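You operate a simulated robot arm through the tools that you are given. There is no shell and no other tool.

You are at the controls of a simulated robot arm. One attempt, no reset.

JOB
Clear the stop, then jog TILT, then ROLL to the angles on the green setting card.
Fine: the cards lie in the lower console drawer; leave them there and shut it; the blue reset button clears the stop; leave the motors on.

Only the result counts: the job must be done as asked and must still hold three seconds after the hand-in. Knocking over, shifting, dropping, spilling or breaking anything else fails it.

ROBOT AND FRAMES
A 6-joint arm with a fingered hand, fixed in place. Base frame: the origin is at the foot of the arm, x ahead of it, y to its left, z up. Readings come in m, degrees, newtons and seconds.
With the tool pointing down near the work surface it reaches from about 0.26 to 0.8 m from the base axis. Its first joint turns from -166.0 to 166.0 degrees. Payload 4 kg.
The tool frame sits at the grasp point between the pads (the TCP): z along the fingers, y along the line on which they close. The tips reach 0.026 m beyond it. Largest opening 0.132 m; the body of the gripper starts 0.073 m behind the TCP. The gripper is a hand of 5 fingers: y runs from the thumb to the fingers, the wrist lies at [0, 0, -0.239] in the tool frame, and closing takes about 1.5 s.
Orientation is that of the tool frame in the base frame, as a unit quaternion [x, y, z, w]. With the fingers straight down and closing along the base's y, the tool's x points along the base's -x, its y along +y and its z along -z.

CONTROLS
- The arm moves only by the tool move_arm. Its argument "plan" is a list of rows, each an object (a shift or turn left out is 0, a gripper value left out holds the last) with "gripper": the gripper command, from -1 (shut) to 1 (fully open), values between in proportion; "delta_pos": the shift along the tool's x, y, z in units of 25 mm (1.0 is 25 mm), a list of three; "dr": the turn, a rotation vector about the tool's x, y, z in units of 4 degrees (1.0 is 4 degrees), a list of three. In form: [{"gripper": gripper, "delta_pos": [x, y, z], "dr": [wx, wy, wz]}, ...]. A call has 1 to 20 rows; each row shifts and turns the commanded pose from where the row before left it, along the tool's axes as they then stand. A call with a number of a shift or a turn outside -1 to 1 is refused whole. Rows are played at 5 a second. More than 0.05 m and 8.6 degrees between two rows, or a gripper value outside its range, and nothing of the call is played. A pose out of reach is approached as far as the arm can. The call stops where the force on the tool passes 40 N (or 10 N more than at its start, if that is more) or the arm is blocked; 0.2 s more then pass. The fingers move at their own pace (about 0.045 m/s each) and stop on an object; they squeeze with about 23 N. The grip force told is the motor's: it shows also when the fingers shut on nothing. Time passes only in rows, and 0.2 s behind the last, so rows that do not move let the fingers close. It gives the time, the measured TCP pose, the force on the tool (base axes), the opening and the grip force at its end, in the units of the frame above (readings bear some noise), with the torque about the TCP (base axes, N m) and any sound that the robot's microphone picked up.
- Cameras (640 x 400 px; columns grow to the right, rows downward): "scene" is fixed at [0.0501, -0.4994, 1.4049]; the picture's right is [0.96, -0.29, 0.00], its down [-0.13, -0.43, -0.89] and it looks along [0.26, 0.85, -0.45] (base axes); focal length 315 px, centre (320, 200). "wrist" rides on the gripper at [0.085, 0.002, -0.097] in the tool frame; the picture's right is [-0.02, 1.00, 0.00], its down [-0.75, -0.02, -0.66] and it looks along [-0.66, -0.01, 0.75] (tool axes); focal length 270 px, centre (320, 200). There is no depth. A picture from a camera that has moved, and an enlarged one, comes with that camera's place and axes in the base frame and with its lens.
- capture(camera): a new picture of that camera. It takes no simulated time.
- set_grasp(shape): the hand has 5 fingers and takes this shape, open, in about a second: jaw (thumb against the fingers, like two jaws); tri (thumb and two fingers); tip (a fingertip pinch); poke (one finger out to press); point (the index stretched); flat (the hand flat); cup (the hand cupped); fist (a fist). The gripper value then closes the fingers along that shape, each until it touches; the sizes above hold for jaw. It gives what a move gives, with no picture.
- close_up(camera, box): a new picture of the part [left, top, right, bottom] of that camera's present view, enlarged. It takes no simulated time.
- hand_in(): hands the job in; it is judged then, once.

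Places have to be worked out from the pictures, the camera data and where the tool is seen. Open the gripper and draw the arm clear of the work before you hand the job in, unless the task says otherwise.

The tools are called as name(argument=value, ...) on one line, values as JSON. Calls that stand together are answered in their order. move_arm: Moves the arm, as the interface text tells. Its arguments: {"type":"object","properties":{"plan":{"type":"array","items":{"type":"object","properties":{"gripper":{"type":"number"},"delta_pos":{"type":"array","items":{"type":"number"}},"dr":{"type":"array","items":{"type":"number"}}}}}},"required":["plan"]} The other tools are called the same way: set_grasp (shape) gives the hand a shape; capture (camera) takes a picture; close_up (camera, box) takes an enlarged picture of a part of a camera's view; hand_in () hands the job in.

At the start:

```text
t: 0.0
tcp_pos: [0.4831, 0.3316, 1.1303]
ee_rot: [-0.001, 1.0, 0.0, 0.001]
force: [0.5, 0.4, -0.4]
ft_torque: [0.04, 0.0, 0.01]
gripper_width: 0.132
grip_force: 0.1
shape: jaw
```

scene: 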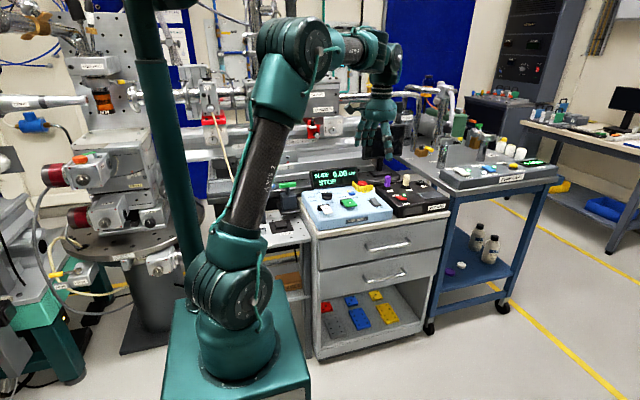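
wrist: 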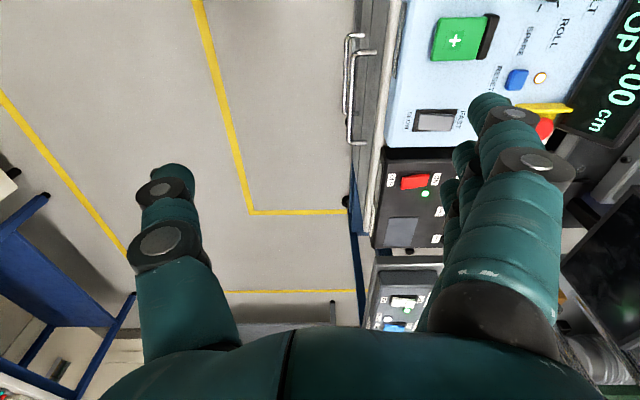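

I'll look closer at the console and its surroundings first.

close_up(camera="scene", box=[290, 150, 460, 256])

close_up(camera="scene", box=[290, 200, 470, 360])

close_up(camera="wrist", box=[340, 0, 640, 190])

```text
3.76 times, centred on (375, 203) of scene
camera zoom: at [0.0501, -0.4994, 1.4049], right [0.96, -0.29, 0.0], down [-0.13, -0.43, -0.89], along [0.26, 0.85, -0.45], focal length 1184 px, centre (113, 189)
```

zoom: 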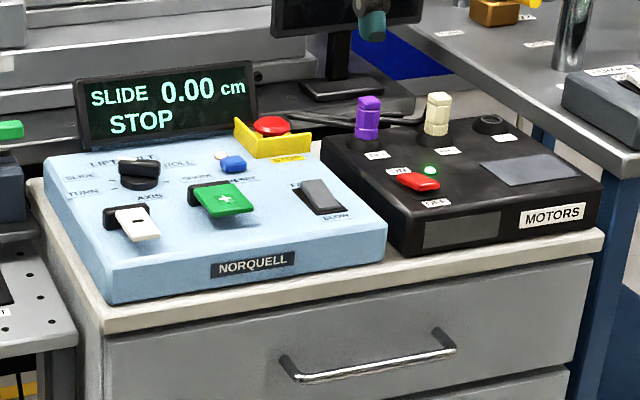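

```text
2.50 times, centred on (380, 280) of scene
camera zoom: at [0.0501, -0.4994, 1.4049], right [0.96, -0.29, 0.0], down [-0.13, -0.43, -0.89], along [0.26, 0.85, -0.45], focal length 786 px, centre (170, 0)
```

zoom: 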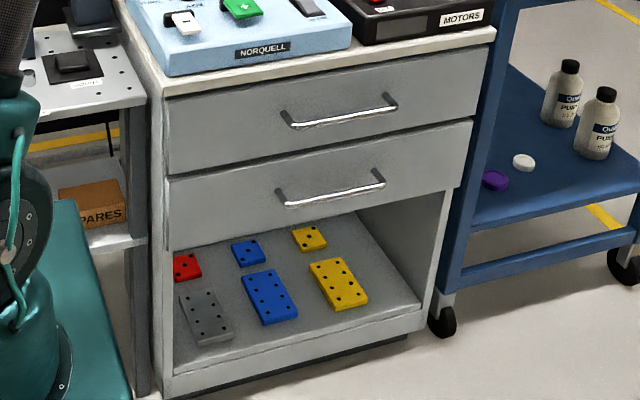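

```text
2.11 times, centred on (490, 95) of wrist
camera zoom: at [0.3986, 0.3332, 1.2256], right [0.02, 1.0, 0.0], down [0.75, -0.02, 0.66], along [0.66, -0.01, -0.75], focal length 569 px, centre (-38, 421)
```

zoom: 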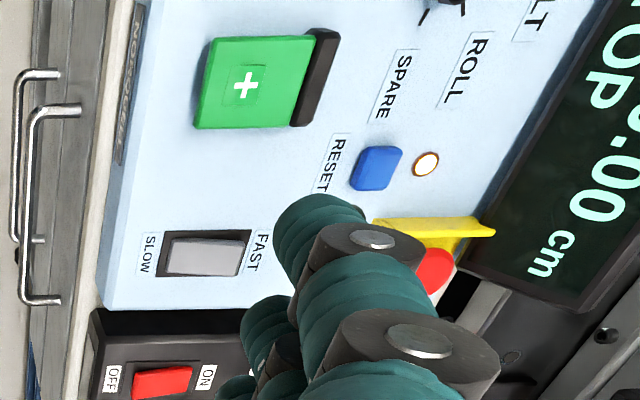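

The console front faces -y at about y=0.43. I put the lower handle near (0.61, 0.40, 0.53) and the green key near (0.47, 0.49, 0.85). First I back off toward -y and start turning the hand toward the drawer fronts.

move_arm(plan=[{"delta_pos": [0, -1, 0]}, {"delta_pos": [0, -1, 0]}, {"delta_pos": [0, -1, 0]}, {"delta_pos": [0, -1, 0]}, {"delta_pos": [0, -1, 0]}, {"dr": [-1, 0, 0]}, {"dr": [-1, 0, 0]}, {"dr": [-1, 0, 0]}, {"dr": [-1, 0, 0]}, {"dr": [-1, 0, 0]}, {"dr": [-1, 0, 0]}, {"dr": [-1, 0, 0]}, {"dr": [-1, 0, 0]}, {"dr": [-1, 0, 0]}, {"dr": [-1, 0, 0]}])

capture(camera="wrist")

capture(camera="scene")

```text
t: 3.2
tcp_pos: [0.4832, 0.2061, 1.1293]
ee_rot: [0.0, 0.94, 0.342, 0.0]
force: [0.5, -0.2, -0.3]
ft_torque: [0.0, -0.05, 0.02]
gripper_width: 0.1318
grip_force: 0.0
shape: jaw
```

```text
taken
camera wrist: at [0.3989, 0.1462, 1.204], right [0.02, 0.76, 0.64], down [0.75, -0.44, 0.49], along [0.66, 0.47, -0.58], focal length 270 px, centre (320, 200)
```

wrist: 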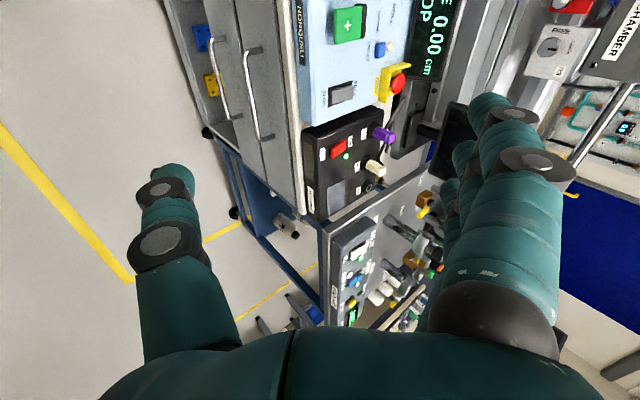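

```text
taken
```

scene: 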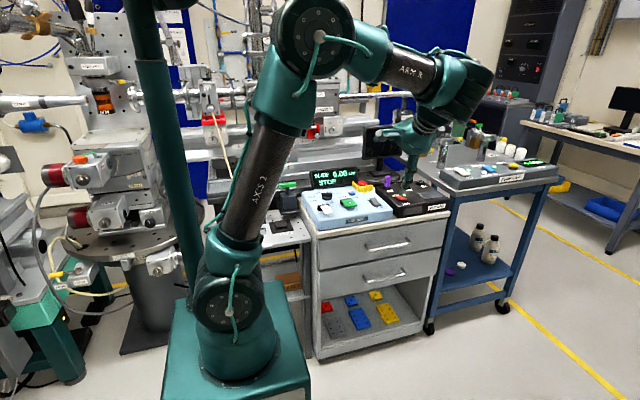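

The console panel is in clear view now, so I'll zoom into it from both cameras before going on.

close_up(camera="scene", box=[298, 164, 402, 229])

close_up(camera="wrist", box=[280, 0, 440, 100])

```text
6.15 times, centred on (350, 196) of scene
camera zoom: at [0.0501, -0.4994, 1.4049], right [0.96, -0.29, 0.0], down [-0.13, -0.43, -0.89], along [0.26, 0.85, -0.45], focal length 1936 px, centre (135, 222)
```

zoom: 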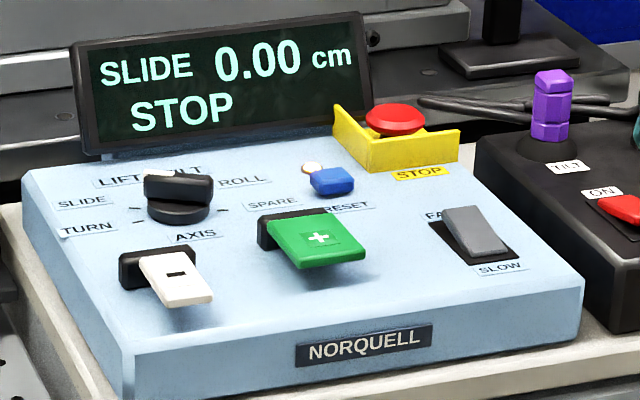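

```text
4.00 times, centred on (360, 50) of wrist
camera zoom: at [0.3989, 0.1462, 1.204], right [0.02, 0.76, 0.64], down [0.75, -0.44, 0.49], along [0.66, 0.47, -0.58], focal length 1081 px, centre (160, 800)
```

zoom: 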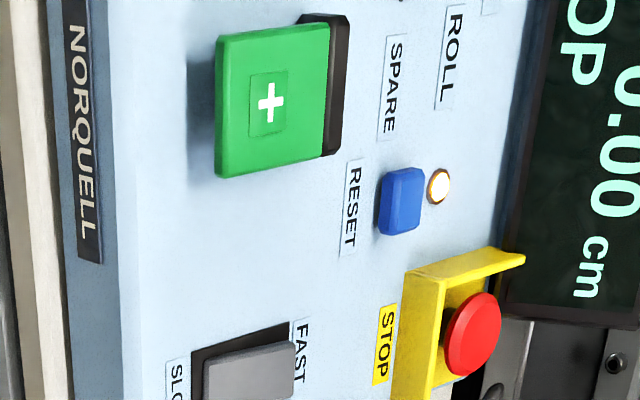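

There's a purple item labelled TILT on the motors box, so I check what's marked there.

close_up(camera="scene", box=[376, 170, 456, 220])

close_up(camera="wrist", box=[290, 90, 450, 190])

close_up(camera="scene", box=[420, 130, 580, 230])

```text
8.00 times, centred on (416, 195) of scene
camera zoom: at [0.0501, -0.4994, 1.4049], right [0.96, -0.29, 0.0], down [-0.13, -0.43, -0.89], along [0.26, 0.85, -0.45], focal length 2517 px, centre (-448, 240)
```

zoom: 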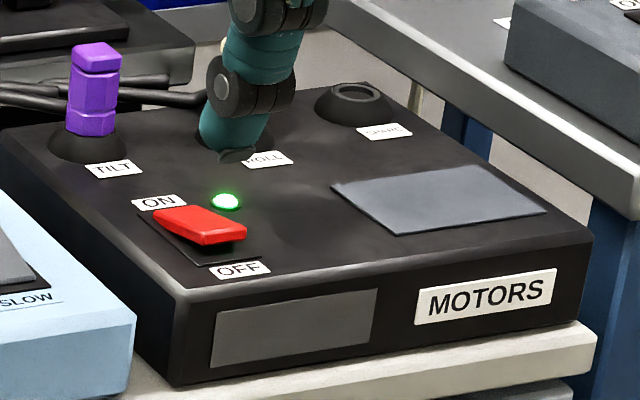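

```text
4.00 times, centred on (370, 140) of wrist
camera zoom: at [0.3989, 0.1462, 1.204], right [0.02, 0.76, 0.64], down [0.75, -0.44, 0.49], along [0.66, 0.47, -0.58], focal length 1081 px, centre (120, 440)
```

zoom: 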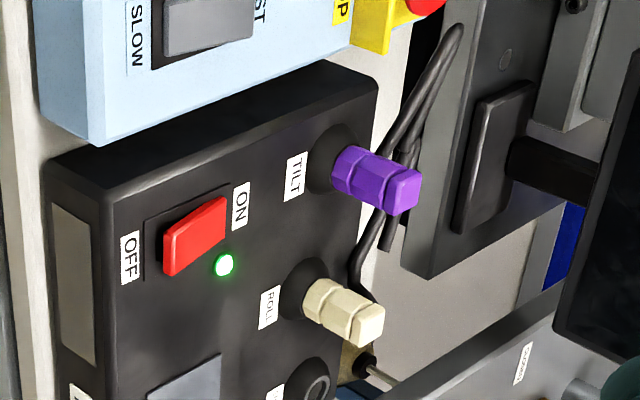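

```text
4.00 times, centred on (500, 180) of scene
camera zoom: at [0.0501, -0.4994, 1.4049], right [0.96, -0.29, 0.0], down [-0.13, -0.43, -0.89], along [0.26, 0.85, -0.45], focal length 1258 px, centre (-400, 280)
```

zoom: 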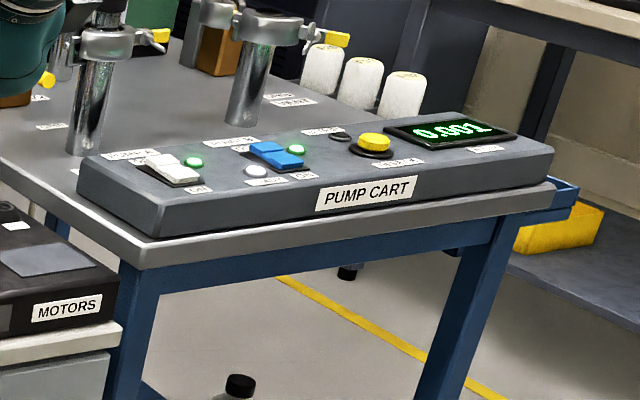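

Both TILT and ROLL plugs are in and the motors are on. I finish the turn so the fingers point to +y, then move toward x≈0.61.

move_arm(plan=[{"dr": [-1, 0, 0]}, {"dr": [-1, 0, 0]}, {"dr": [-1, 0, 0]}, {"dr": [-1, 0, 0]}, {"dr": [-1, 0, 0]}, {"dr": [-1, 0, 0]}, {"dr": [-1, 0, 0]}, {"dr": [-1, 0, 0]}, {"dr": [-1, 0, 0]}, {"dr": [-1, 0, 0]}, {"dr": [-1, 0, 0]}, {"dr": [-1, 0, 0]}, {"dr": [-0.5, 0, 0]}, {"delta_pos": [-1, 0, 0]}, {"delta_pos": [-1, 0, 0]}, {"delta_pos": [-1, 0, 0]}, {"delta_pos": [-1, 0, 0]}, {"delta_pos": [-1, 0, 0]}])

capture(camera="scene")

```text
t: 7.0
tcp_pos: [0.5884, 0.2841, 1.0848]
ee_rot: [0.012, 0.767, 0.641, 0.015]
force: [-0.1, 0.5, -1.1]
ft_torque: [-0.02, -0.02, 0.02]
gripper_width: 0.1318
grip_force: 0.0
shape: jaw
out of reach, approached as far as the arm can: row 8, 9, 10, 11, 12, 14, 15, 16, 17, 18
```

```text
taken
```

scene: 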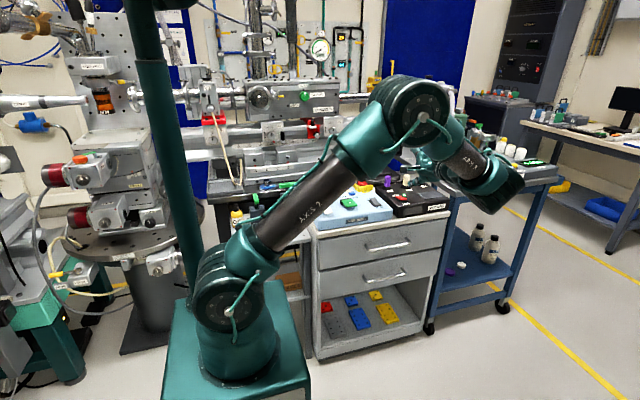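

The pose was too close to the base, so the reach was cut short. Lower and further out should be easier, so I go down in steps and watch the pose.

move_arm(plan=[{"delta_pos": [0, -1, 0]}, {"delta_pos": [0, -1, 0]}, {"delta_pos": [0, -1, 0]}, {"delta_pos": [0, -1, 0]}, {"delta_pos": [0, -1, 0]}, {"delta_pos": [0, -1, 0]}])

capture(camera="scene")

```text
t: 8.4
tcp_pos: [0.59, 0.259, 0.9392]
ee_rot: [0.008, 0.765, 0.644, 0.01]
force: [0.5, 0.1, -0.2]
ft_torque: [-0.03, 0.02, 0.02]
gripper_width: 0.1321
grip_force: 0.0
shape: jaw
```

```text
taken
```

scene: 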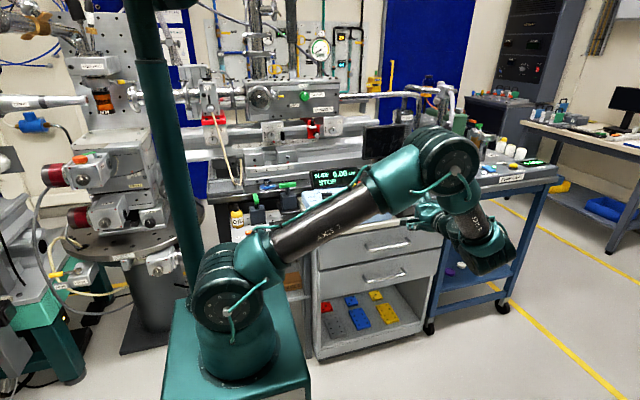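

Reach is fine here. I carry on down while finishing the last 10° of turn.

move_arm(plan=[{"delta_pos": [0, -1, 0], "dr": [-0.9, 0, 0]}, {"delta_pos": [0, -1, 0], "dr": [-0.9, 0, 0]}, {"delta_pos": [0, -1, 0], "dr": [-0.7, 0, 0]}, {"delta_pos": [0, -1, 0]}, {"delta_pos": [0, -1, 0]}, {"delta_pos": [0, -1, 0]}, {"delta_pos": [0, -1, 0]}, {"delta_pos": [0, -1, 0]}, {"delta_pos": [0, -1, 0]}, {"delta_pos": [0, -1, 0]}])

capture(camera="scene")

capture(camera="wrist")

```text
t: 10.6
tcp_pos: [0.5799, 0.3123, 0.6886]
ee_rot: [0.017, 0.743, 0.668, 0.021]
force: [0.2, 0.5, -0.1]
ft_torque: [0.01, 0.01, 0.0]
gripper_width: 0.1318
grip_force: 0.1
shape: jaw
out of reach, approached as far as the arm can: row 1, 2, 3, 4, 5, 6, 7, 8, 9, 10
```

```text
taken
```

scene: 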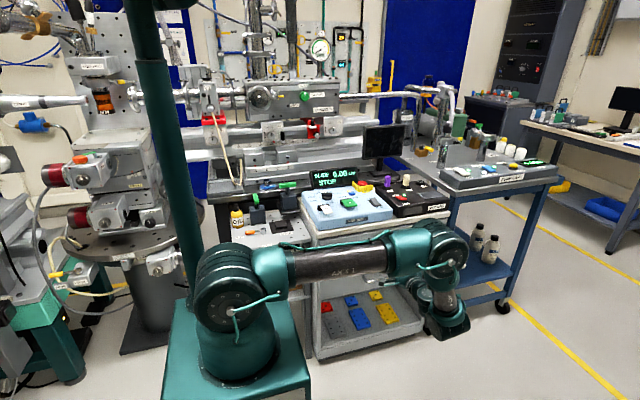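

```text
taken
camera wrist: at [0.4897, 0.2202, 0.6994], right [0.02, 0.11, 0.99], down [0.72, -0.69, 0.06], along [0.7, 0.71, -0.09], focal length 270 px, centre (320, 200)
```

wrist: 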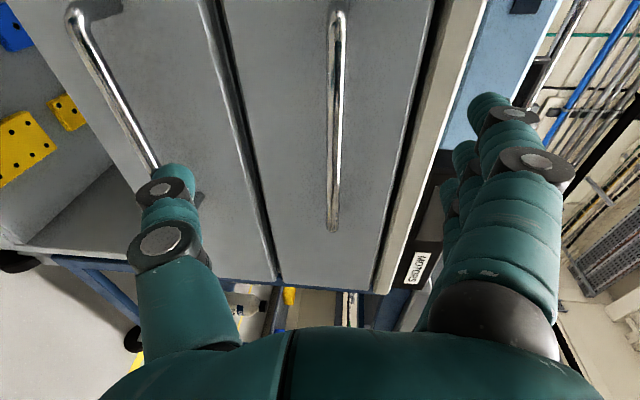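

The limit looks like the wrist bend when the tool points square to the arm's plane. I yaw the hand about 22° toward +x, pitch it slightly down and continue lower. The lower handle runs x 0.52–0.71 at z≈0.533, y≈0.40.

move_arm(plan=[{"dr": [0.3, -1, 0]}, {"dr": [0.3, -1, 0]}, {"dr": [0.3, -1, 0]}, {"dr": [0.3, -1, 0]}, {"dr": [0.3, -1, 0]}, {"dr": [0, -0.5, 0]}, {"delta_pos": [0, -1, 0]}, {"delta_pos": [0, -1, 0]}, {"delta_pos": [0, -1, 0]}])

capture(camera="scene")

capture(camera="wrist")

```text
t: 12.6
tcp_pos: [0.5767, 0.2994, 0.614]
ee_rot: [0.144, 0.75, 0.625, 0.158]
force: [0.9, 0.1, 0.2]
ft_torque: [-0.01, 0.01, 0.0]
gripper_width: 0.132
grip_force: 0.0
shape: jaw
```

```text
taken
```

scene: 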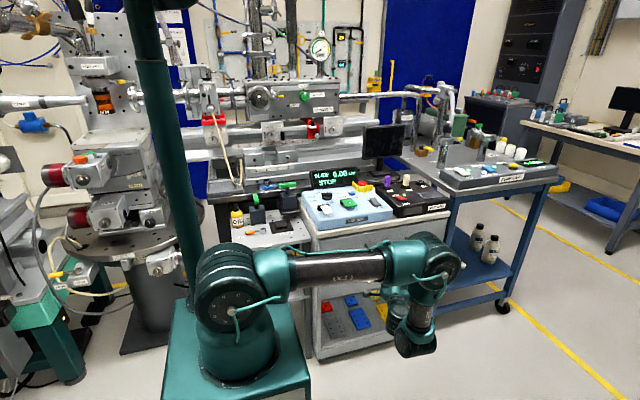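

```text
taken
camera wrist: at [0.4591, 0.2485, 0.6281], right [0.04, 0.17, 0.98], down [0.41, -0.9, 0.14], along [0.91, 0.4, -0.1], focal length 270 px, centre (320, 200)
```

wrist: 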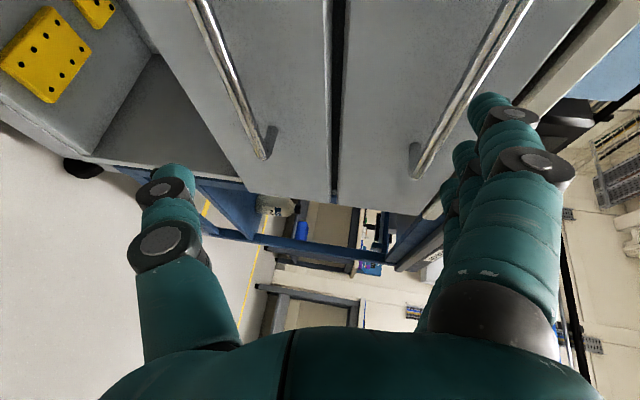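

The yawed pose is reachable. Now I lower to the lower handle's height (z≈0.527) at standoff and half-close the hand.

move_arm(plan=[{"gripper": 0.0, "delta_pos": [0, -0.816, 0.272]}, {"delta_pos": [0, -0.816, 0.272]}, {"delta_pos": [0, -0.816, 0.272]}, {"delta_pos": [0, -0.816, 0.272]}, {}, {}])

capture(camera="wrist")

close_up(camera="scene", box=[320, 220, 480, 360])

```text
t: 14.0
tcp_pos: [0.586, 0.3082, 0.5313]
ee_rot: [0.145, 0.75, 0.625, 0.158]
force: [0.3, -0.2, 0.6]
ft_torque: [0.02, -0.01, 0.0]
gripper_width: 0.0666
grip_force: 0.1
shape: jaw
```

```text
taken
camera wrist: at [0.4684, 0.2582, 0.5436], right [0.04, 0.17, 0.98], down [0.41, -0.9, 0.14], along [0.91, 0.4, -0.1], focal length 270 px, centre (320, 200)
```

wrist: 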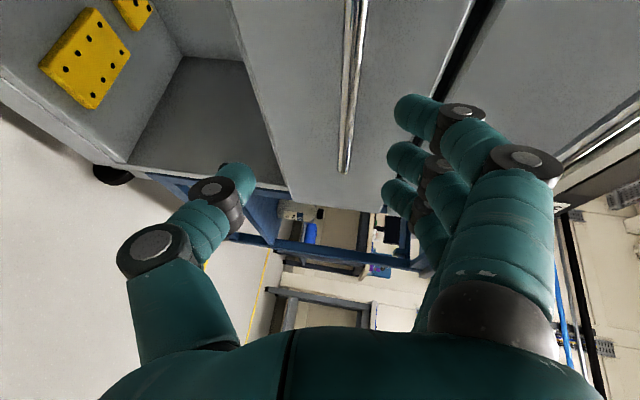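

```text
2.86 times, centred on (400, 290) of scene
camera zoom: at [0.0501, -0.4994, 1.4049], right [0.96, -0.29, 0.0], down [-0.13, -0.43, -0.89], along [0.26, 0.85, -0.45], focal length 899 px, centre (91, -57)
```

zoom: 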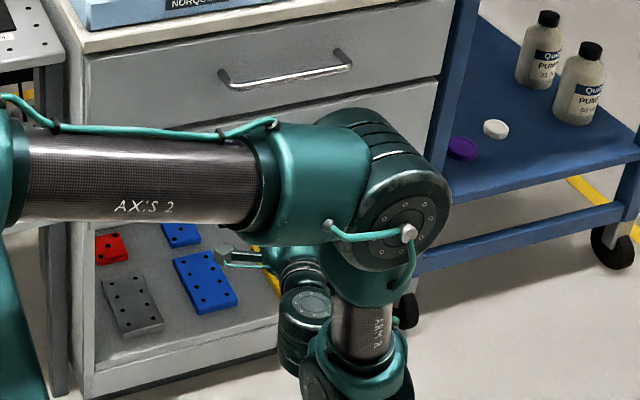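

The bar sits at z≈0.534, nearly central between thumb and fingers. I move in along +y to bring the grasp point onto the bar.

move_arm(plan=[{"delta_pos": [0.158, 0.178, 0.81]}, {"delta_pos": [0.158, 0.178, 0.81]}, {"delta_pos": [0.158, 0.178, 0.81]}, {"delta_pos": [0.158, 0.178, 0.81]}])

capture(camera="wrist")

```text
t: 15.0
tcp_pos: [0.6089, 0.3892, 0.535]
ee_rot: [0.147, 0.749, 0.626, 0.16]
force: [-8.1, -43.2, 10.5]
ft_torque: [1.73, 0.07, 1.4]
gripper_width: 0.0663
grip_force: 0.0
shape: jaw
```

```text
taken
camera wrist: at [0.4908, 0.339, 0.5477], right [0.04, 0.17, 0.99], down [0.4, -0.91, 0.14], along [0.91, 0.39, -0.1], focal length 270 px, centre (320, 200)
```

wrist: 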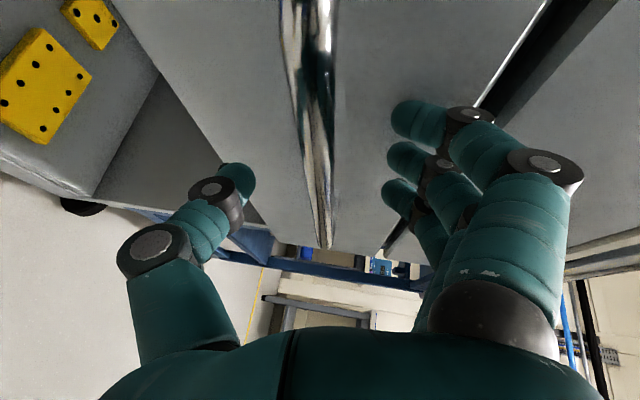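

The upper fingertips touch the drawer face, while the bar lies between thumb and fingers. I back off a few mm and close.

move_arm(plan=[{"delta_pos": [0.1, 0.06, -0.3]}, {"gripper": -1, "delta_pos": [0, 0, 0]}, {"gripper": -1}, {"gripper": -1}, {"gripper": -1}, {"gripper": -1}, {"gripper": -1}, {"gripper": -1}])

capture(camera="wrist")

```text
t: 16.8
tcp_pos: [0.601, 0.3856, 0.5356]
ee_rot: [0.144, 0.752, 0.624, 0.157]
force: [4.2, 2.5, -3.3]
ft_torque: [-0.03, -0.33, -0.05]
gripper_width: 0.0045
grip_force: 23.1
shape: jaw
```

```text
taken
camera wrist: at [0.4833, 0.3354, 0.5495], right [0.04, 0.17, 0.98], down [0.41, -0.9, 0.14], along [0.91, 0.4, -0.1], focal length 270 px, centre (320, 200)
```

wrist: 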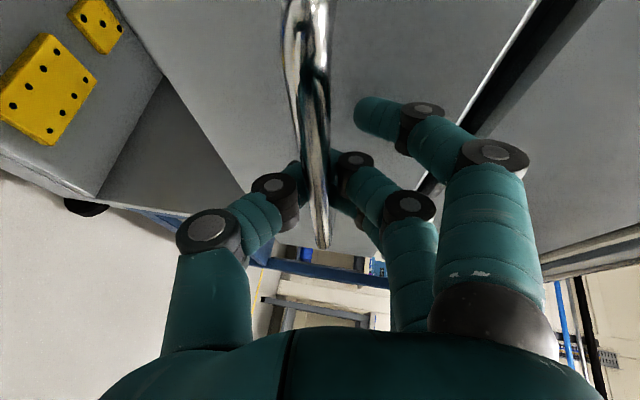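

The grip has closed on the bar. I pull toward -y a little to see whether the drawer follows.

move_arm(plan=[{"delta_pos": [-0.33, -0.14, -0.71]}, {"delta_pos": [-0.33, -0.14, -0.71]}, {"delta_pos": [-0.33, -0.14, -0.71]}])

capture(camera="wrist")

capture(camera="scene")

```text
t: 17.6
tcp_pos: [0.5999, 0.3256, 0.5363]
ee_rot: [0.146, 0.751, 0.624, 0.158]
force: [9.6, -0.1, -9.3]
ft_torque: [-0.09, -0.26, -0.12]
gripper_width: 0.0034
grip_force: 23.2
shape: jaw
```

```text
taken
camera wrist: at [0.4827, 0.2746, 0.5502], right [0.04, 0.17, 0.98], down [0.41, -0.9, 0.14], along [0.91, 0.4, -0.1], focal length 270 px, centre (320, 200)
```

wrist: 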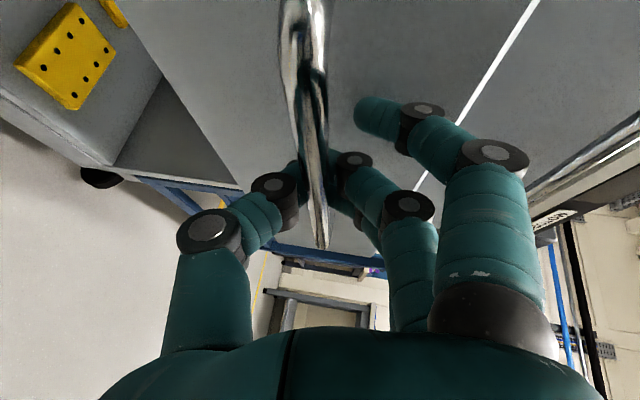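

```text
taken
```

scene: 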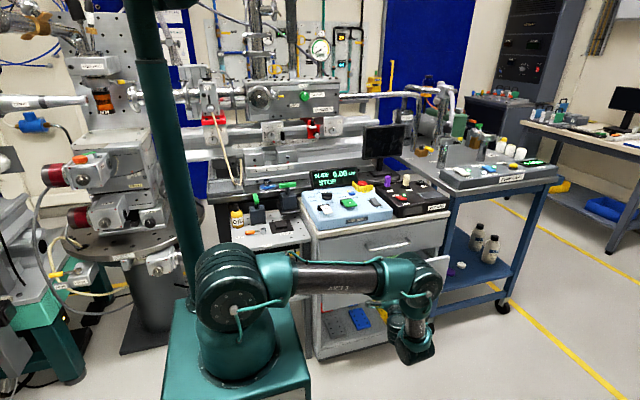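

The drawer is following, so I pull about 0.14 m further.

move_arm(plan=[{"delta_pos": [-0.33, -0.14, -0.71]}, {"delta_pos": [-0.33, -0.14, -0.71]}, {"delta_pos": [-0.33, -0.14, -0.71]}, {"delta_pos": [-0.33, -0.14, -0.71]}, {"delta_pos": [-0.33, -0.14, -0.71]}, {"delta_pos": [-0.33, -0.14, -0.71]}, {"delta_pos": [-0.33, -0.14, -0.71]}])

capture(camera="scene")

capture(camera="wrist")

```text
t: 19.2
tcp_pos: [0.6008, 0.1858, 0.5371]
ee_rot: [0.145, 0.751, 0.625, 0.159]
force: [5.7, 0.0, -0.1]
ft_torque: [0.03, -0.42, -0.13]
gripper_width: 0.0031
grip_force: 22.9
shape: jaw
```

```text
taken
```

scene: 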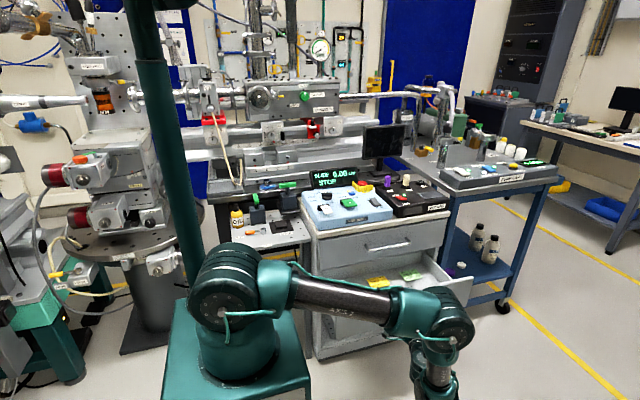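

```text
taken
camera wrist: at [0.4828, 0.1353, 0.5491], right [0.04, 0.17, 0.99], down [0.41, -0.9, 0.14], along [0.91, 0.4, -0.1], focal length 270 px, centre (320, 200)
```

wrist: 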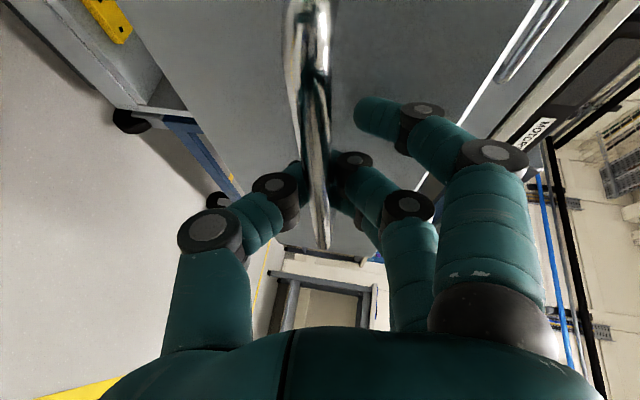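

Cards show in the open drawer, so I zoom in on them.

close_up(camera="scene", box=[350, 250, 478, 330])

close_up(camera="scene", box=[390, 262, 438, 292])

```text
5.00 times, centred on (414, 290) of scene
camera zoom: at [0.0501, -0.4994, 1.4049], right [0.96, -0.29, 0.0], down [-0.13, -0.43, -0.89], along [0.26, 0.85, -0.45], focal length 1573 px, centre (-150, -250)
```

zoom: 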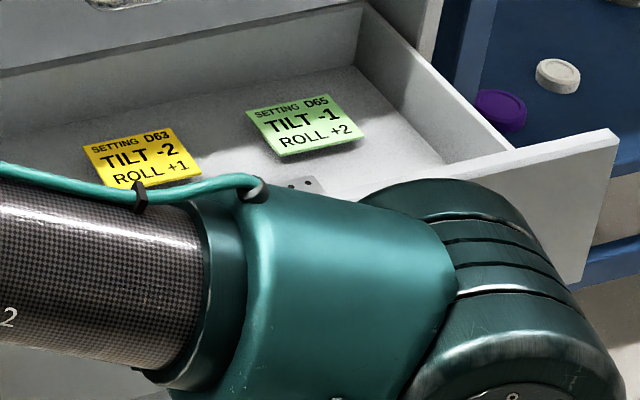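

```text
13.33 times, centred on (414, 277) of scene
camera zoom: at [0.0501, -0.4994, 1.4049], right [0.96, -0.29, 0.0], down [-0.13, -0.43, -0.89], along [0.26, 0.85, -0.45], focal length 4194 px, centre (-933, -827)
```

zoom: 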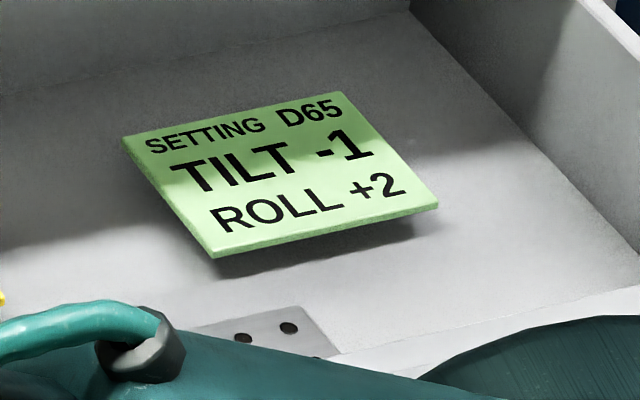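

The green card D65 reads TILT -1, ROLL +2. I push the drawer shut while still holding the handle, and glance at the rest of the drawer partway.

move_arm(plan=[{"delta_pos": [0.33, 0.14, 0.71]}, {"delta_pos": [0.33, 0.14, 0.71]}, {"delta_pos": [0.33, 0.14, 0.71]}])

close_up(camera="scene", box=[330, 240, 478, 332])

```text
t: 20.0
tcp_pos: [0.6008, 0.2453, 0.5354]
ee_rot: [0.144, 0.75, 0.625, 0.158]
force: [1.5, 0.5, 2.7]
ft_torque: [0.04, -0.49, -0.13]
gripper_width: 0.0033
grip_force: 22.7
shape: jaw
```

```text
4.32 times, centred on (404, 286) of scene
camera zoom: at [0.0501, -0.4994, 1.4049], right [0.96, -0.29, 0.0], down [-0.13, -0.43, -0.89], along [0.26, 0.85, -0.45], focal length 1360 px, centre (-43, -172)
```

zoom: 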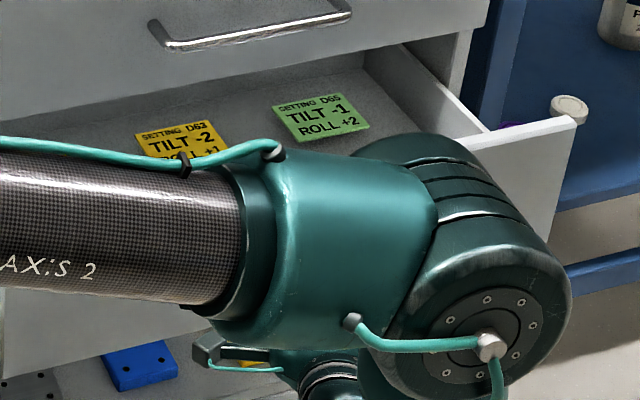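

Same reading. I push the rest of the way until the front seats (y ≈ 0.386 at the start).

move_arm(plan=[{"delta_pos": [0.33, 0.14, 0.71]}, {"delta_pos": [0.33, 0.14, 0.71]}, {"delta_pos": [0.33, 0.14, 0.71]}, {"delta_pos": [0.33, 0.14, 0.71]}, {"delta_pos": [0.33, 0.14, 0.71]}, {"delta_pos": [0.33, 0.14, 0.71]}, {"delta_pos": [0.25, 0.1, 0.54]}, {"delta_pos": [0.08, 0.03, 0.18]}, {"delta_pos": [0.08, 0.03, 0.18]}])

capture(camera="wrist")

close_up(camera="scene", box=[310, 210, 470, 310])

```text
t: 22.0
tcp_pos: [0.6008, 0.3891, 0.5367]
ee_rot: [0.147, 0.75, 0.625, 0.158]
force: [-2.7, -19.1, 2.6]
ft_torque: [0.31, -0.41, 0.02]
gripper_width: 0.0037
grip_force: 22.9
shape: jaw
```

```text
taken
camera wrist: at [0.4834, 0.3386, 0.549], right [0.04, 0.17, 0.99], down [0.41, -0.9, 0.14], along [0.91, 0.39, -0.1], focal length 270 px, centre (320, 200)
```

wrist: 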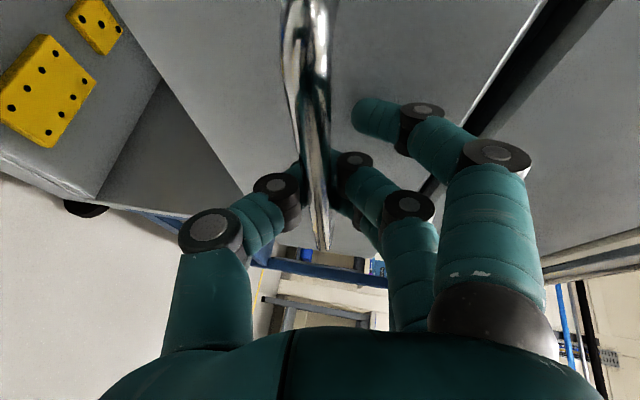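

```text
4.00 times, centred on (390, 260) of scene
camera zoom: at [0.0501, -0.4994, 1.4049], right [0.96, -0.29, 0.0], down [-0.13, -0.43, -0.89], along [0.26, 0.85, -0.45], focal length 1258 px, centre (40, -40)
```

zoom: 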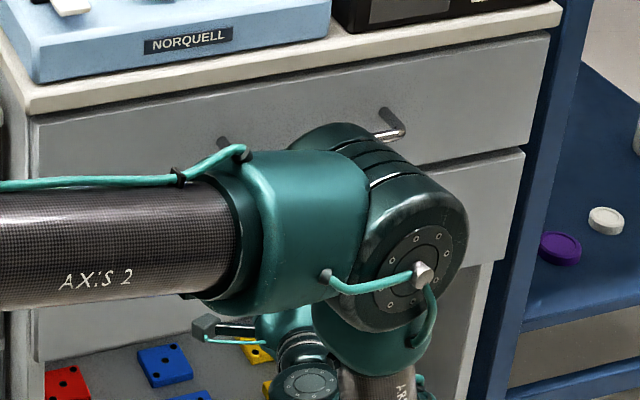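

The front is seated with 19 N. I open the hand and retreat straight along -y.

move_arm(plan=[{"gripper": 0.2}, {}, {}, {}, {}, {}, {}, {"delta_pos": [-0.16, -0.07, -0.36]}, {"delta_pos": [-0.33, -0.14, -0.71]}, {"delta_pos": [-0.33, -0.14, -0.71]}, {"delta_pos": [-0.33, -0.14, -0.71]}, {"delta_pos": [-0.33, -0.14, -0.71]}])

capture(camera="wrist")

capture(camera="scene")

```text
t: 24.6
tcp_pos: [0.6015, 0.2996, 0.5356]
ee_rot: [0.144, 0.75, 0.625, 0.158]
force: [0.6, 0.4, -0.7]
ft_torque: [0.04, 0.03, 0.01]
gripper_width: 0.079
grip_force: 0.2
shape: jaw
```

```text
taken
camera wrist: at [0.4833, 0.2491, 0.5494], right [0.04, 0.17, 0.99], down [0.41, -0.9, 0.14], along [0.91, 0.4, -0.1], focal length 270 px, centre (320, 200)
```

wrist: 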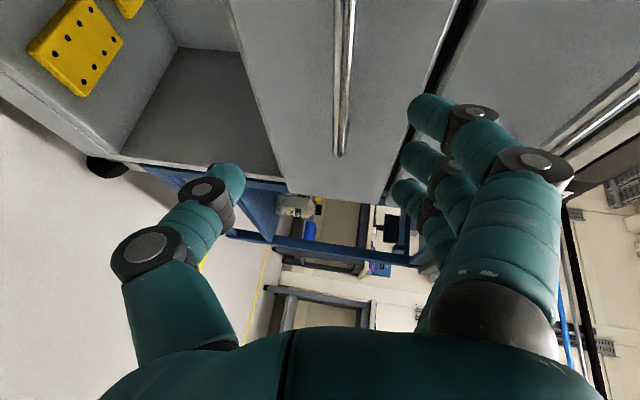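

```text
taken
```

scene: 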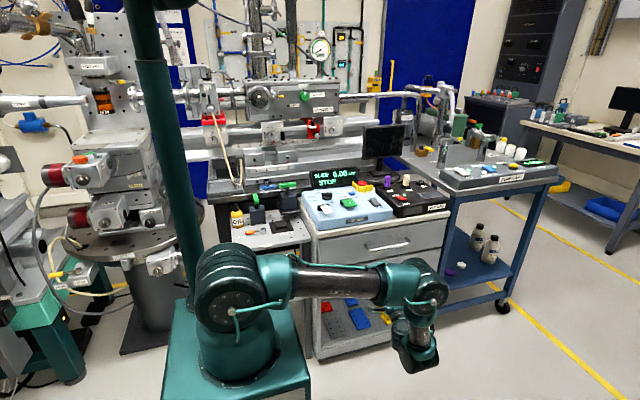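

The drawer is shut and released. I raise the hand straight up, clear of the console front.

move_arm(plan=[{"gripper": 0.2, "delta_pos": [-0.06, 0.94, -0.3]}, {"delta_pos": [-0.06, 0.94, -0.3]}, {"delta_pos": [-0.06, 0.98, -0.17]}, {"delta_pos": [-0.06, 0.98, -0.17]}, {"delta_pos": [-0.06, 0.98, -0.17]}, {"delta_pos": [-0.06, 0.98, -0.17]}, {"delta_pos": [-0.06, 0.98, -0.17]}, {"delta_pos": [-0.06, 0.98, -0.17]}, {"delta_pos": [-0.06, 0.98, -0.17]}, {"delta_pos": [-0.06, 0.98, -0.17]}, {"delta_pos": [-0.06, 0.98, -0.17]}, {"delta_pos": [-0.06, 0.98, -0.17]}, {"delta_pos": [-0.06, 0.98, -0.17]}, {"delta_pos": [-0.06, 0.98, -0.17]}, {"delta_pos": [-0.06, 0.98, -0.17]}, {"delta_pos": [-0.06, 0.98, -0.17]}, {"delta_pos": [-0.06, 0.98, -0.17]}, {"delta_pos": [-0.06, 0.98, -0.17]}, {"delta_pos": [-0.06, 0.98, -0.17]}, {"delta_pos": [-0.06, 0.98, -0.17]}])

capture(camera="wrist")

close_up(camera="scene", box=[298, 160, 478, 360])

```text
t: 28.8
tcp_pos: [0.6011, 0.294, 1.0337]
ee_rot: [0.144, 0.751, 0.625, 0.158]
force: [-0.6, 0.2, 1.8]
ft_torque: [0.02, -0.01, 0.04]
gripper_width: 0.0787
grip_force: 0.0
shape: jaw
```

```text
taken
camera wrist: at [0.4825, 0.2422, 1.0468], right [0.04, 0.17, 0.98], down [0.41, -0.9, 0.14], along [0.91, 0.4, -0.1], focal length 270 px, centre (320, 200)
```

wrist: 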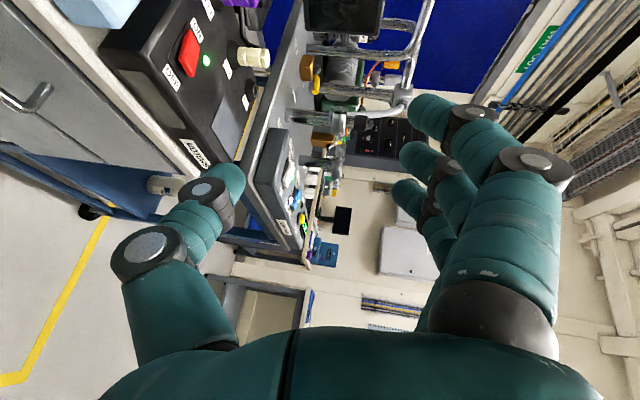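

```text
2.00 times, centred on (388, 260) of scene
camera zoom: at [0.0501, -0.4994, 1.4049], right [0.96, -0.29, 0.0], down [-0.13, -0.43, -0.89], along [0.26, 0.85, -0.45], focal length 629 px, centre (184, 80)
```

zoom: 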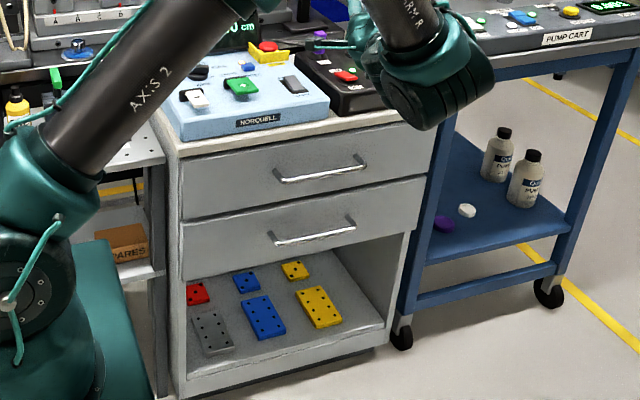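

The drawer is closed. Next I pitch the hand back to fingers-down before working on the panel.

move_arm(plan=[{"gripper": 1, "dr": [1, 0, 0]}, {"dr": [1, 0, 0]}, {"dr": [1, 0, 0]}, {"dr": [1, 0, 0]}, {"dr": [1, 0, 0]}, {"dr": [1, 0, 0]}, {"dr": [1, 0, 0]}, {"dr": [1, 0, 0]}, {"dr": [1, 0, 0]}, {"dr": [1, 0, 0]}, {"dr": [1, 0, 0]}, {"dr": [1, 0, 0]}, {"dr": [1, 0, 0]}, {"dr": [1, 0, 0]}, {"dr": [1, 0, 0]}, {"dr": [1, 0, 0]}, {"dr": [1, 0, 0]}, {"dr": [1, 0, 0]}, {"dr": [1, 0, 0]}, {"dr": [1, 0, 0]}])

capture(camera="wrist")

capture(camera="scene")

```text
t: 33.0
tcp_pos: [0.5999, 0.2936, 1.0325]
ee_rot: [0.211, 0.977, -0.004, 0.029]
force: [-0.6, 0.4, 0.2]
ft_torque: [0.0, 0.02, 0.01]
gripper_width: 0.1321
grip_force: 0.1
shape: jaw
```

```text
taken
camera wrist: at [0.5182, 0.3329, 1.1247], right [0.43, 0.9, 0.0], down [0.64, -0.31, 0.7], along [0.63, -0.3, -0.71], focal length 270 px, centre (320, 200)
```

wrist: 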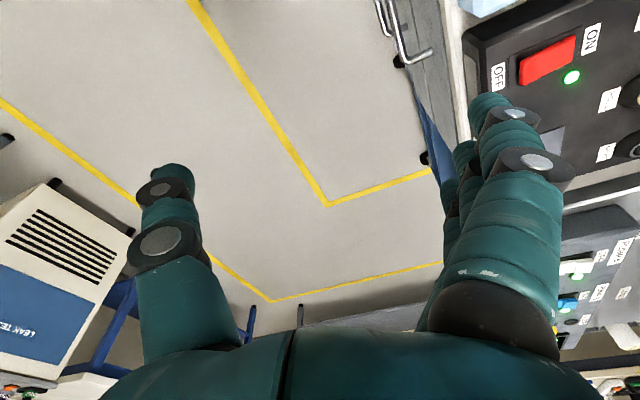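

```text
taken
```

scene: 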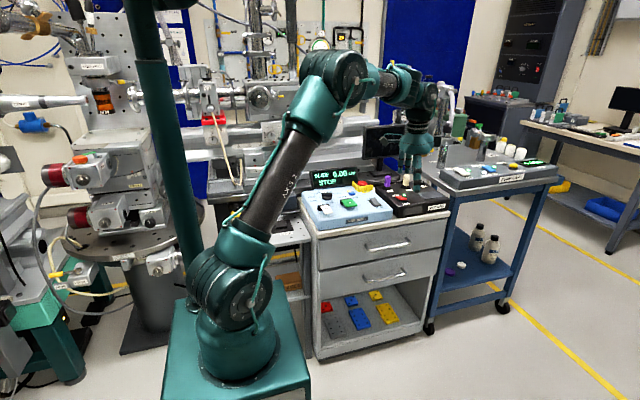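

Now I yaw the hand so the camera sits on the -y side and looks toward +y over the panel. The panel box itself appears yawed about 13°.

move_arm(plan=[{"dr": [0, 0, -1]}, {"dr": [0, 0, -1]}, {"dr": [0, 0, -1]}, {"dr": [0, 0, -1]}, {"dr": [0, 0, -1]}, {"dr": [0, 0, -1]}, {"dr": [0, 0, -1]}, {"dr": [0, 0, -1]}, {"dr": [0, 0, -1]}, {"dr": [0, 0, -1]}, {"dr": [0, 0, -1]}, {"dr": [0, 0, -1]}, {"dr": [0, 0, -1]}, {"dr": [0, 0, -1]}, {"dr": [0, 0, -1]}, {"dr": [0, 0, -1]}, {"dr": [0, 0, -1]}, {"dr": [0, 0, -1]}, {"dr": [0, 0, -1]}, {"dr": [0, 0, -1]}])

move_arm(plan=[{"dr": [0, 0, -1]}, {"dr": [0, 0, -1]}, {"dr": [0, 0, -1]}, {"dr": [0, 0, -1]}, {"dr": [0, 0, -1]}, {"dr": [0, 0, -1]}, {"dr": [0, 0, -1]}, {"dr": [0, 0, -1]}, {"dr": [0, 0, -0.5]}])

capture(camera="wrist")

```text
t: 37.2
tcp_pos: [0.599, 0.2931, 1.033]
ee_rot: [-0.465, 0.885, -0.022, 0.019]
force: [-0.3, 0.1, -0.4]
ft_torque: [-0.02, 0.04, 0.0]
gripper_width: 0.1319
grip_force: 0.0
shape: jaw
```

```text
t: 39.2
tcp_pos: [0.6008, 0.2942, 1.0326]
ee_rot: [-0.704, 0.71, -0.026, 0.012]
force: [-0.1, -0.2, 0.3]
ft_torque: [0.02, -0.02, -0.02]
gripper_width: 0.1317
grip_force: 0.0
shape: jaw
```

```text
taken
camera wrist: at [0.5915, 0.2113, 1.1314], right [-1.0, 0.03, -0.05], down [-0.01, 0.77, 0.64], along [0.06, 0.64, -0.76], focal length 270 px, centre (320, 200)
```

wrist: 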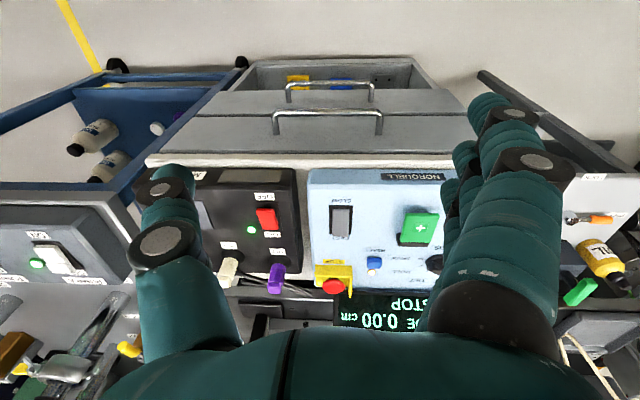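

The yaw works and the camera now looks down on the panel. I level the hand and shift over the panel, near x≈0.47, y≈0.38, z≈1.07.

move_arm(plan=[{"dr": [-0.77, -0.29, 0]}, {"delta_pos": [-0.567, 0.867, -0.267]}, {"delta_pos": [-0.567, 0.867, -0.267]}, {"delta_pos": [-0.567, 0.867, -0.267]}, {"delta_pos": [-0.567, 0.867, -0.267]}, {"delta_pos": [-0.567, 0.867, -0.267]}, {"delta_pos": [-0.567, 0.867, -0.267]}])

capture(camera="wrist")

capture(camera="scene")

```text
t: 40.8
tcp_pos: [0.4696, 0.3796, 1.074]
ee_rot: [-0.704, 0.71, 0.0, 0.001]
force: [0.0, -1.0, -0.1]
ft_torque: [0.02, 0.04, -0.01]
gripper_width: 0.1318
grip_force: 0.1
shape: jaw
```

```text
taken
camera wrist: at [0.4673, 0.2954, 1.1706], right [-1.0, 0.03, 0.0], down [0.02, 0.75, 0.66], along [0.02, 0.66, -0.75], focal length 270 px, centre (320, 200)
```

wrist: 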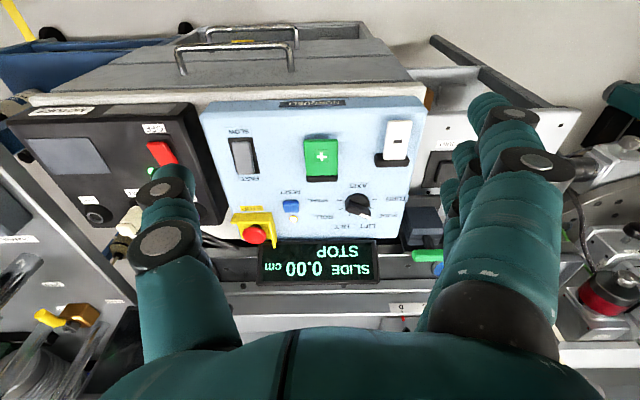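

```text
taken
```

scene: 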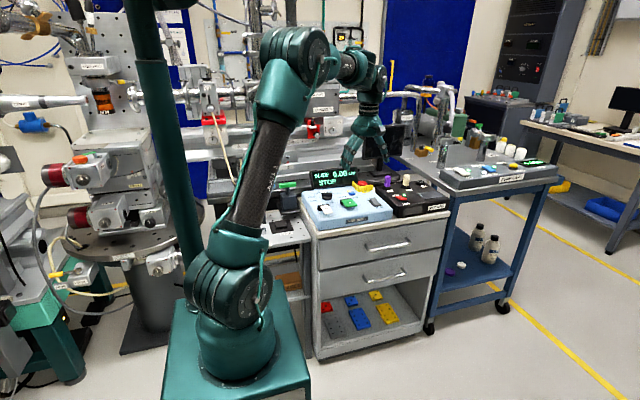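

Good overhead view; I zoom in on the panel.

close_up(camera="wrist", box=[196, 90, 436, 290])

close_up(camera="wrist", box=[310, 170, 420, 240])

close_up(camera="scene", box=[300, 175, 380, 225])

```text
2.00 times, centred on (316, 190) of wrist
camera zoom: at [0.4673, 0.2954, 1.1706], right [-1.0, 0.03, 0.0], down [0.02, 0.75, 0.66], along [0.02, 0.66, -0.75], focal length 541 px, centre (328, 220)
```

zoom: 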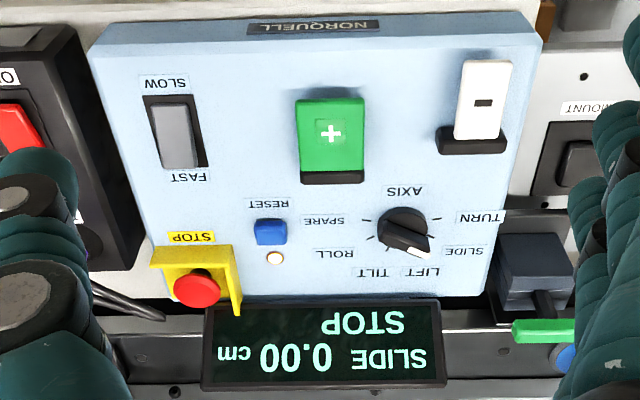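

```text
5.71 times, centred on (365, 205) of wrist
camera zoom: at [0.4673, 0.2954, 1.1706], right [-1.0, 0.03, 0.0], down [0.02, 0.75, 0.66], along [0.02, 0.66, -0.75], focal length 1544 px, centre (63, 171)
```

zoom: 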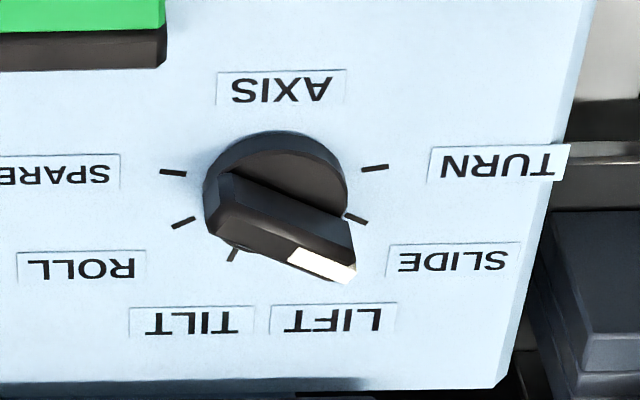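

```text
8.00 times, centred on (340, 200) of scene
camera zoom: at [0.0501, -0.4994, 1.4049], right [0.96, -0.29, 0.0], down [-0.13, -0.43, -0.89], along [0.26, 0.85, -0.45], focal length 2517 px, centre (160, 200)
```

zoom: 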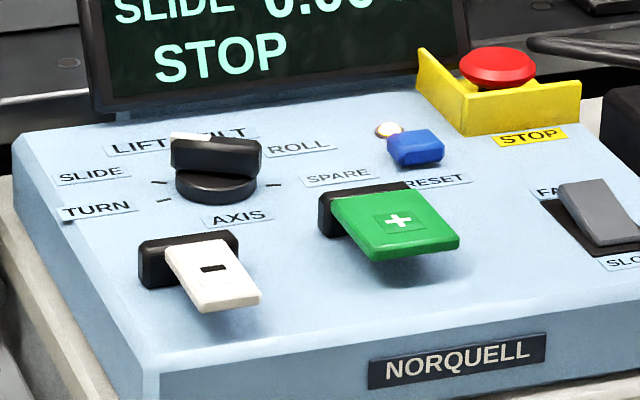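

The panel box is close to square with the base. I estimate reset (0.527, 0.600, 0.836), '+' (0.473, 0.499, 0.847), '-' (0.371, 0.477, 0.849) and the knob at about (0.41, 0.613). I set the poke shape to see where the fingertip lies.

set_grasp(shape="poke")

capture(camera="wrist")

close_up(camera="scene", box=[310, 80, 430, 220])

```text
t: 41.7
tcp_pos: [0.471, 0.3795, 1.0741]
ee_rot: [-0.705, 0.71, 0.001, 0.0]
force: [-0.6, 0.5, 0.6]
ft_torque: [-0.04, -0.02, 0.02]
gripper_width: 0.0
grip_force: 0.1
shape: poke
```

```text
taken
camera wrist: at [0.4677, 0.2952, 1.1704], right [-1.0, 0.03, 0.0], down [0.02, 0.75, 0.66], along [0.02, 0.66, -0.75], focal length 270 px, centre (320, 200)
```

wrist: 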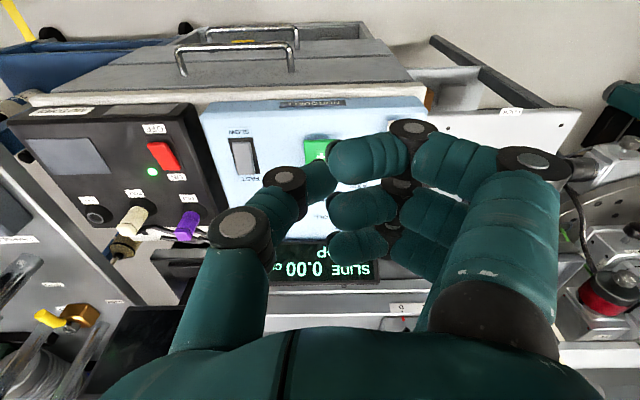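

```text
2.86 times, centred on (370, 150) of scene
camera zoom: at [0.0501, -0.4994, 1.4049], right [0.96, -0.29, 0.0], down [-0.13, -0.43, -0.89], along [0.26, 0.85, -0.45], focal length 899 px, centre (177, 343)
```

zoom: 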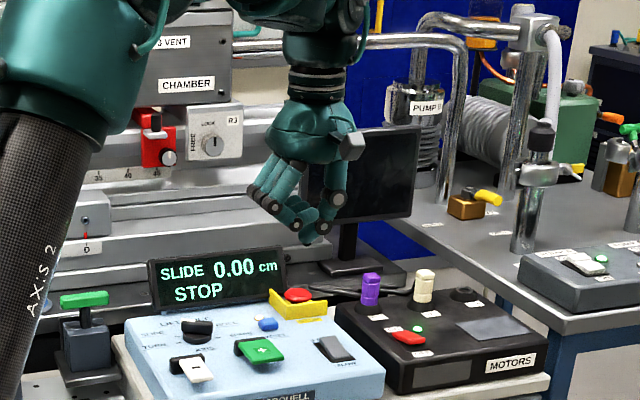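

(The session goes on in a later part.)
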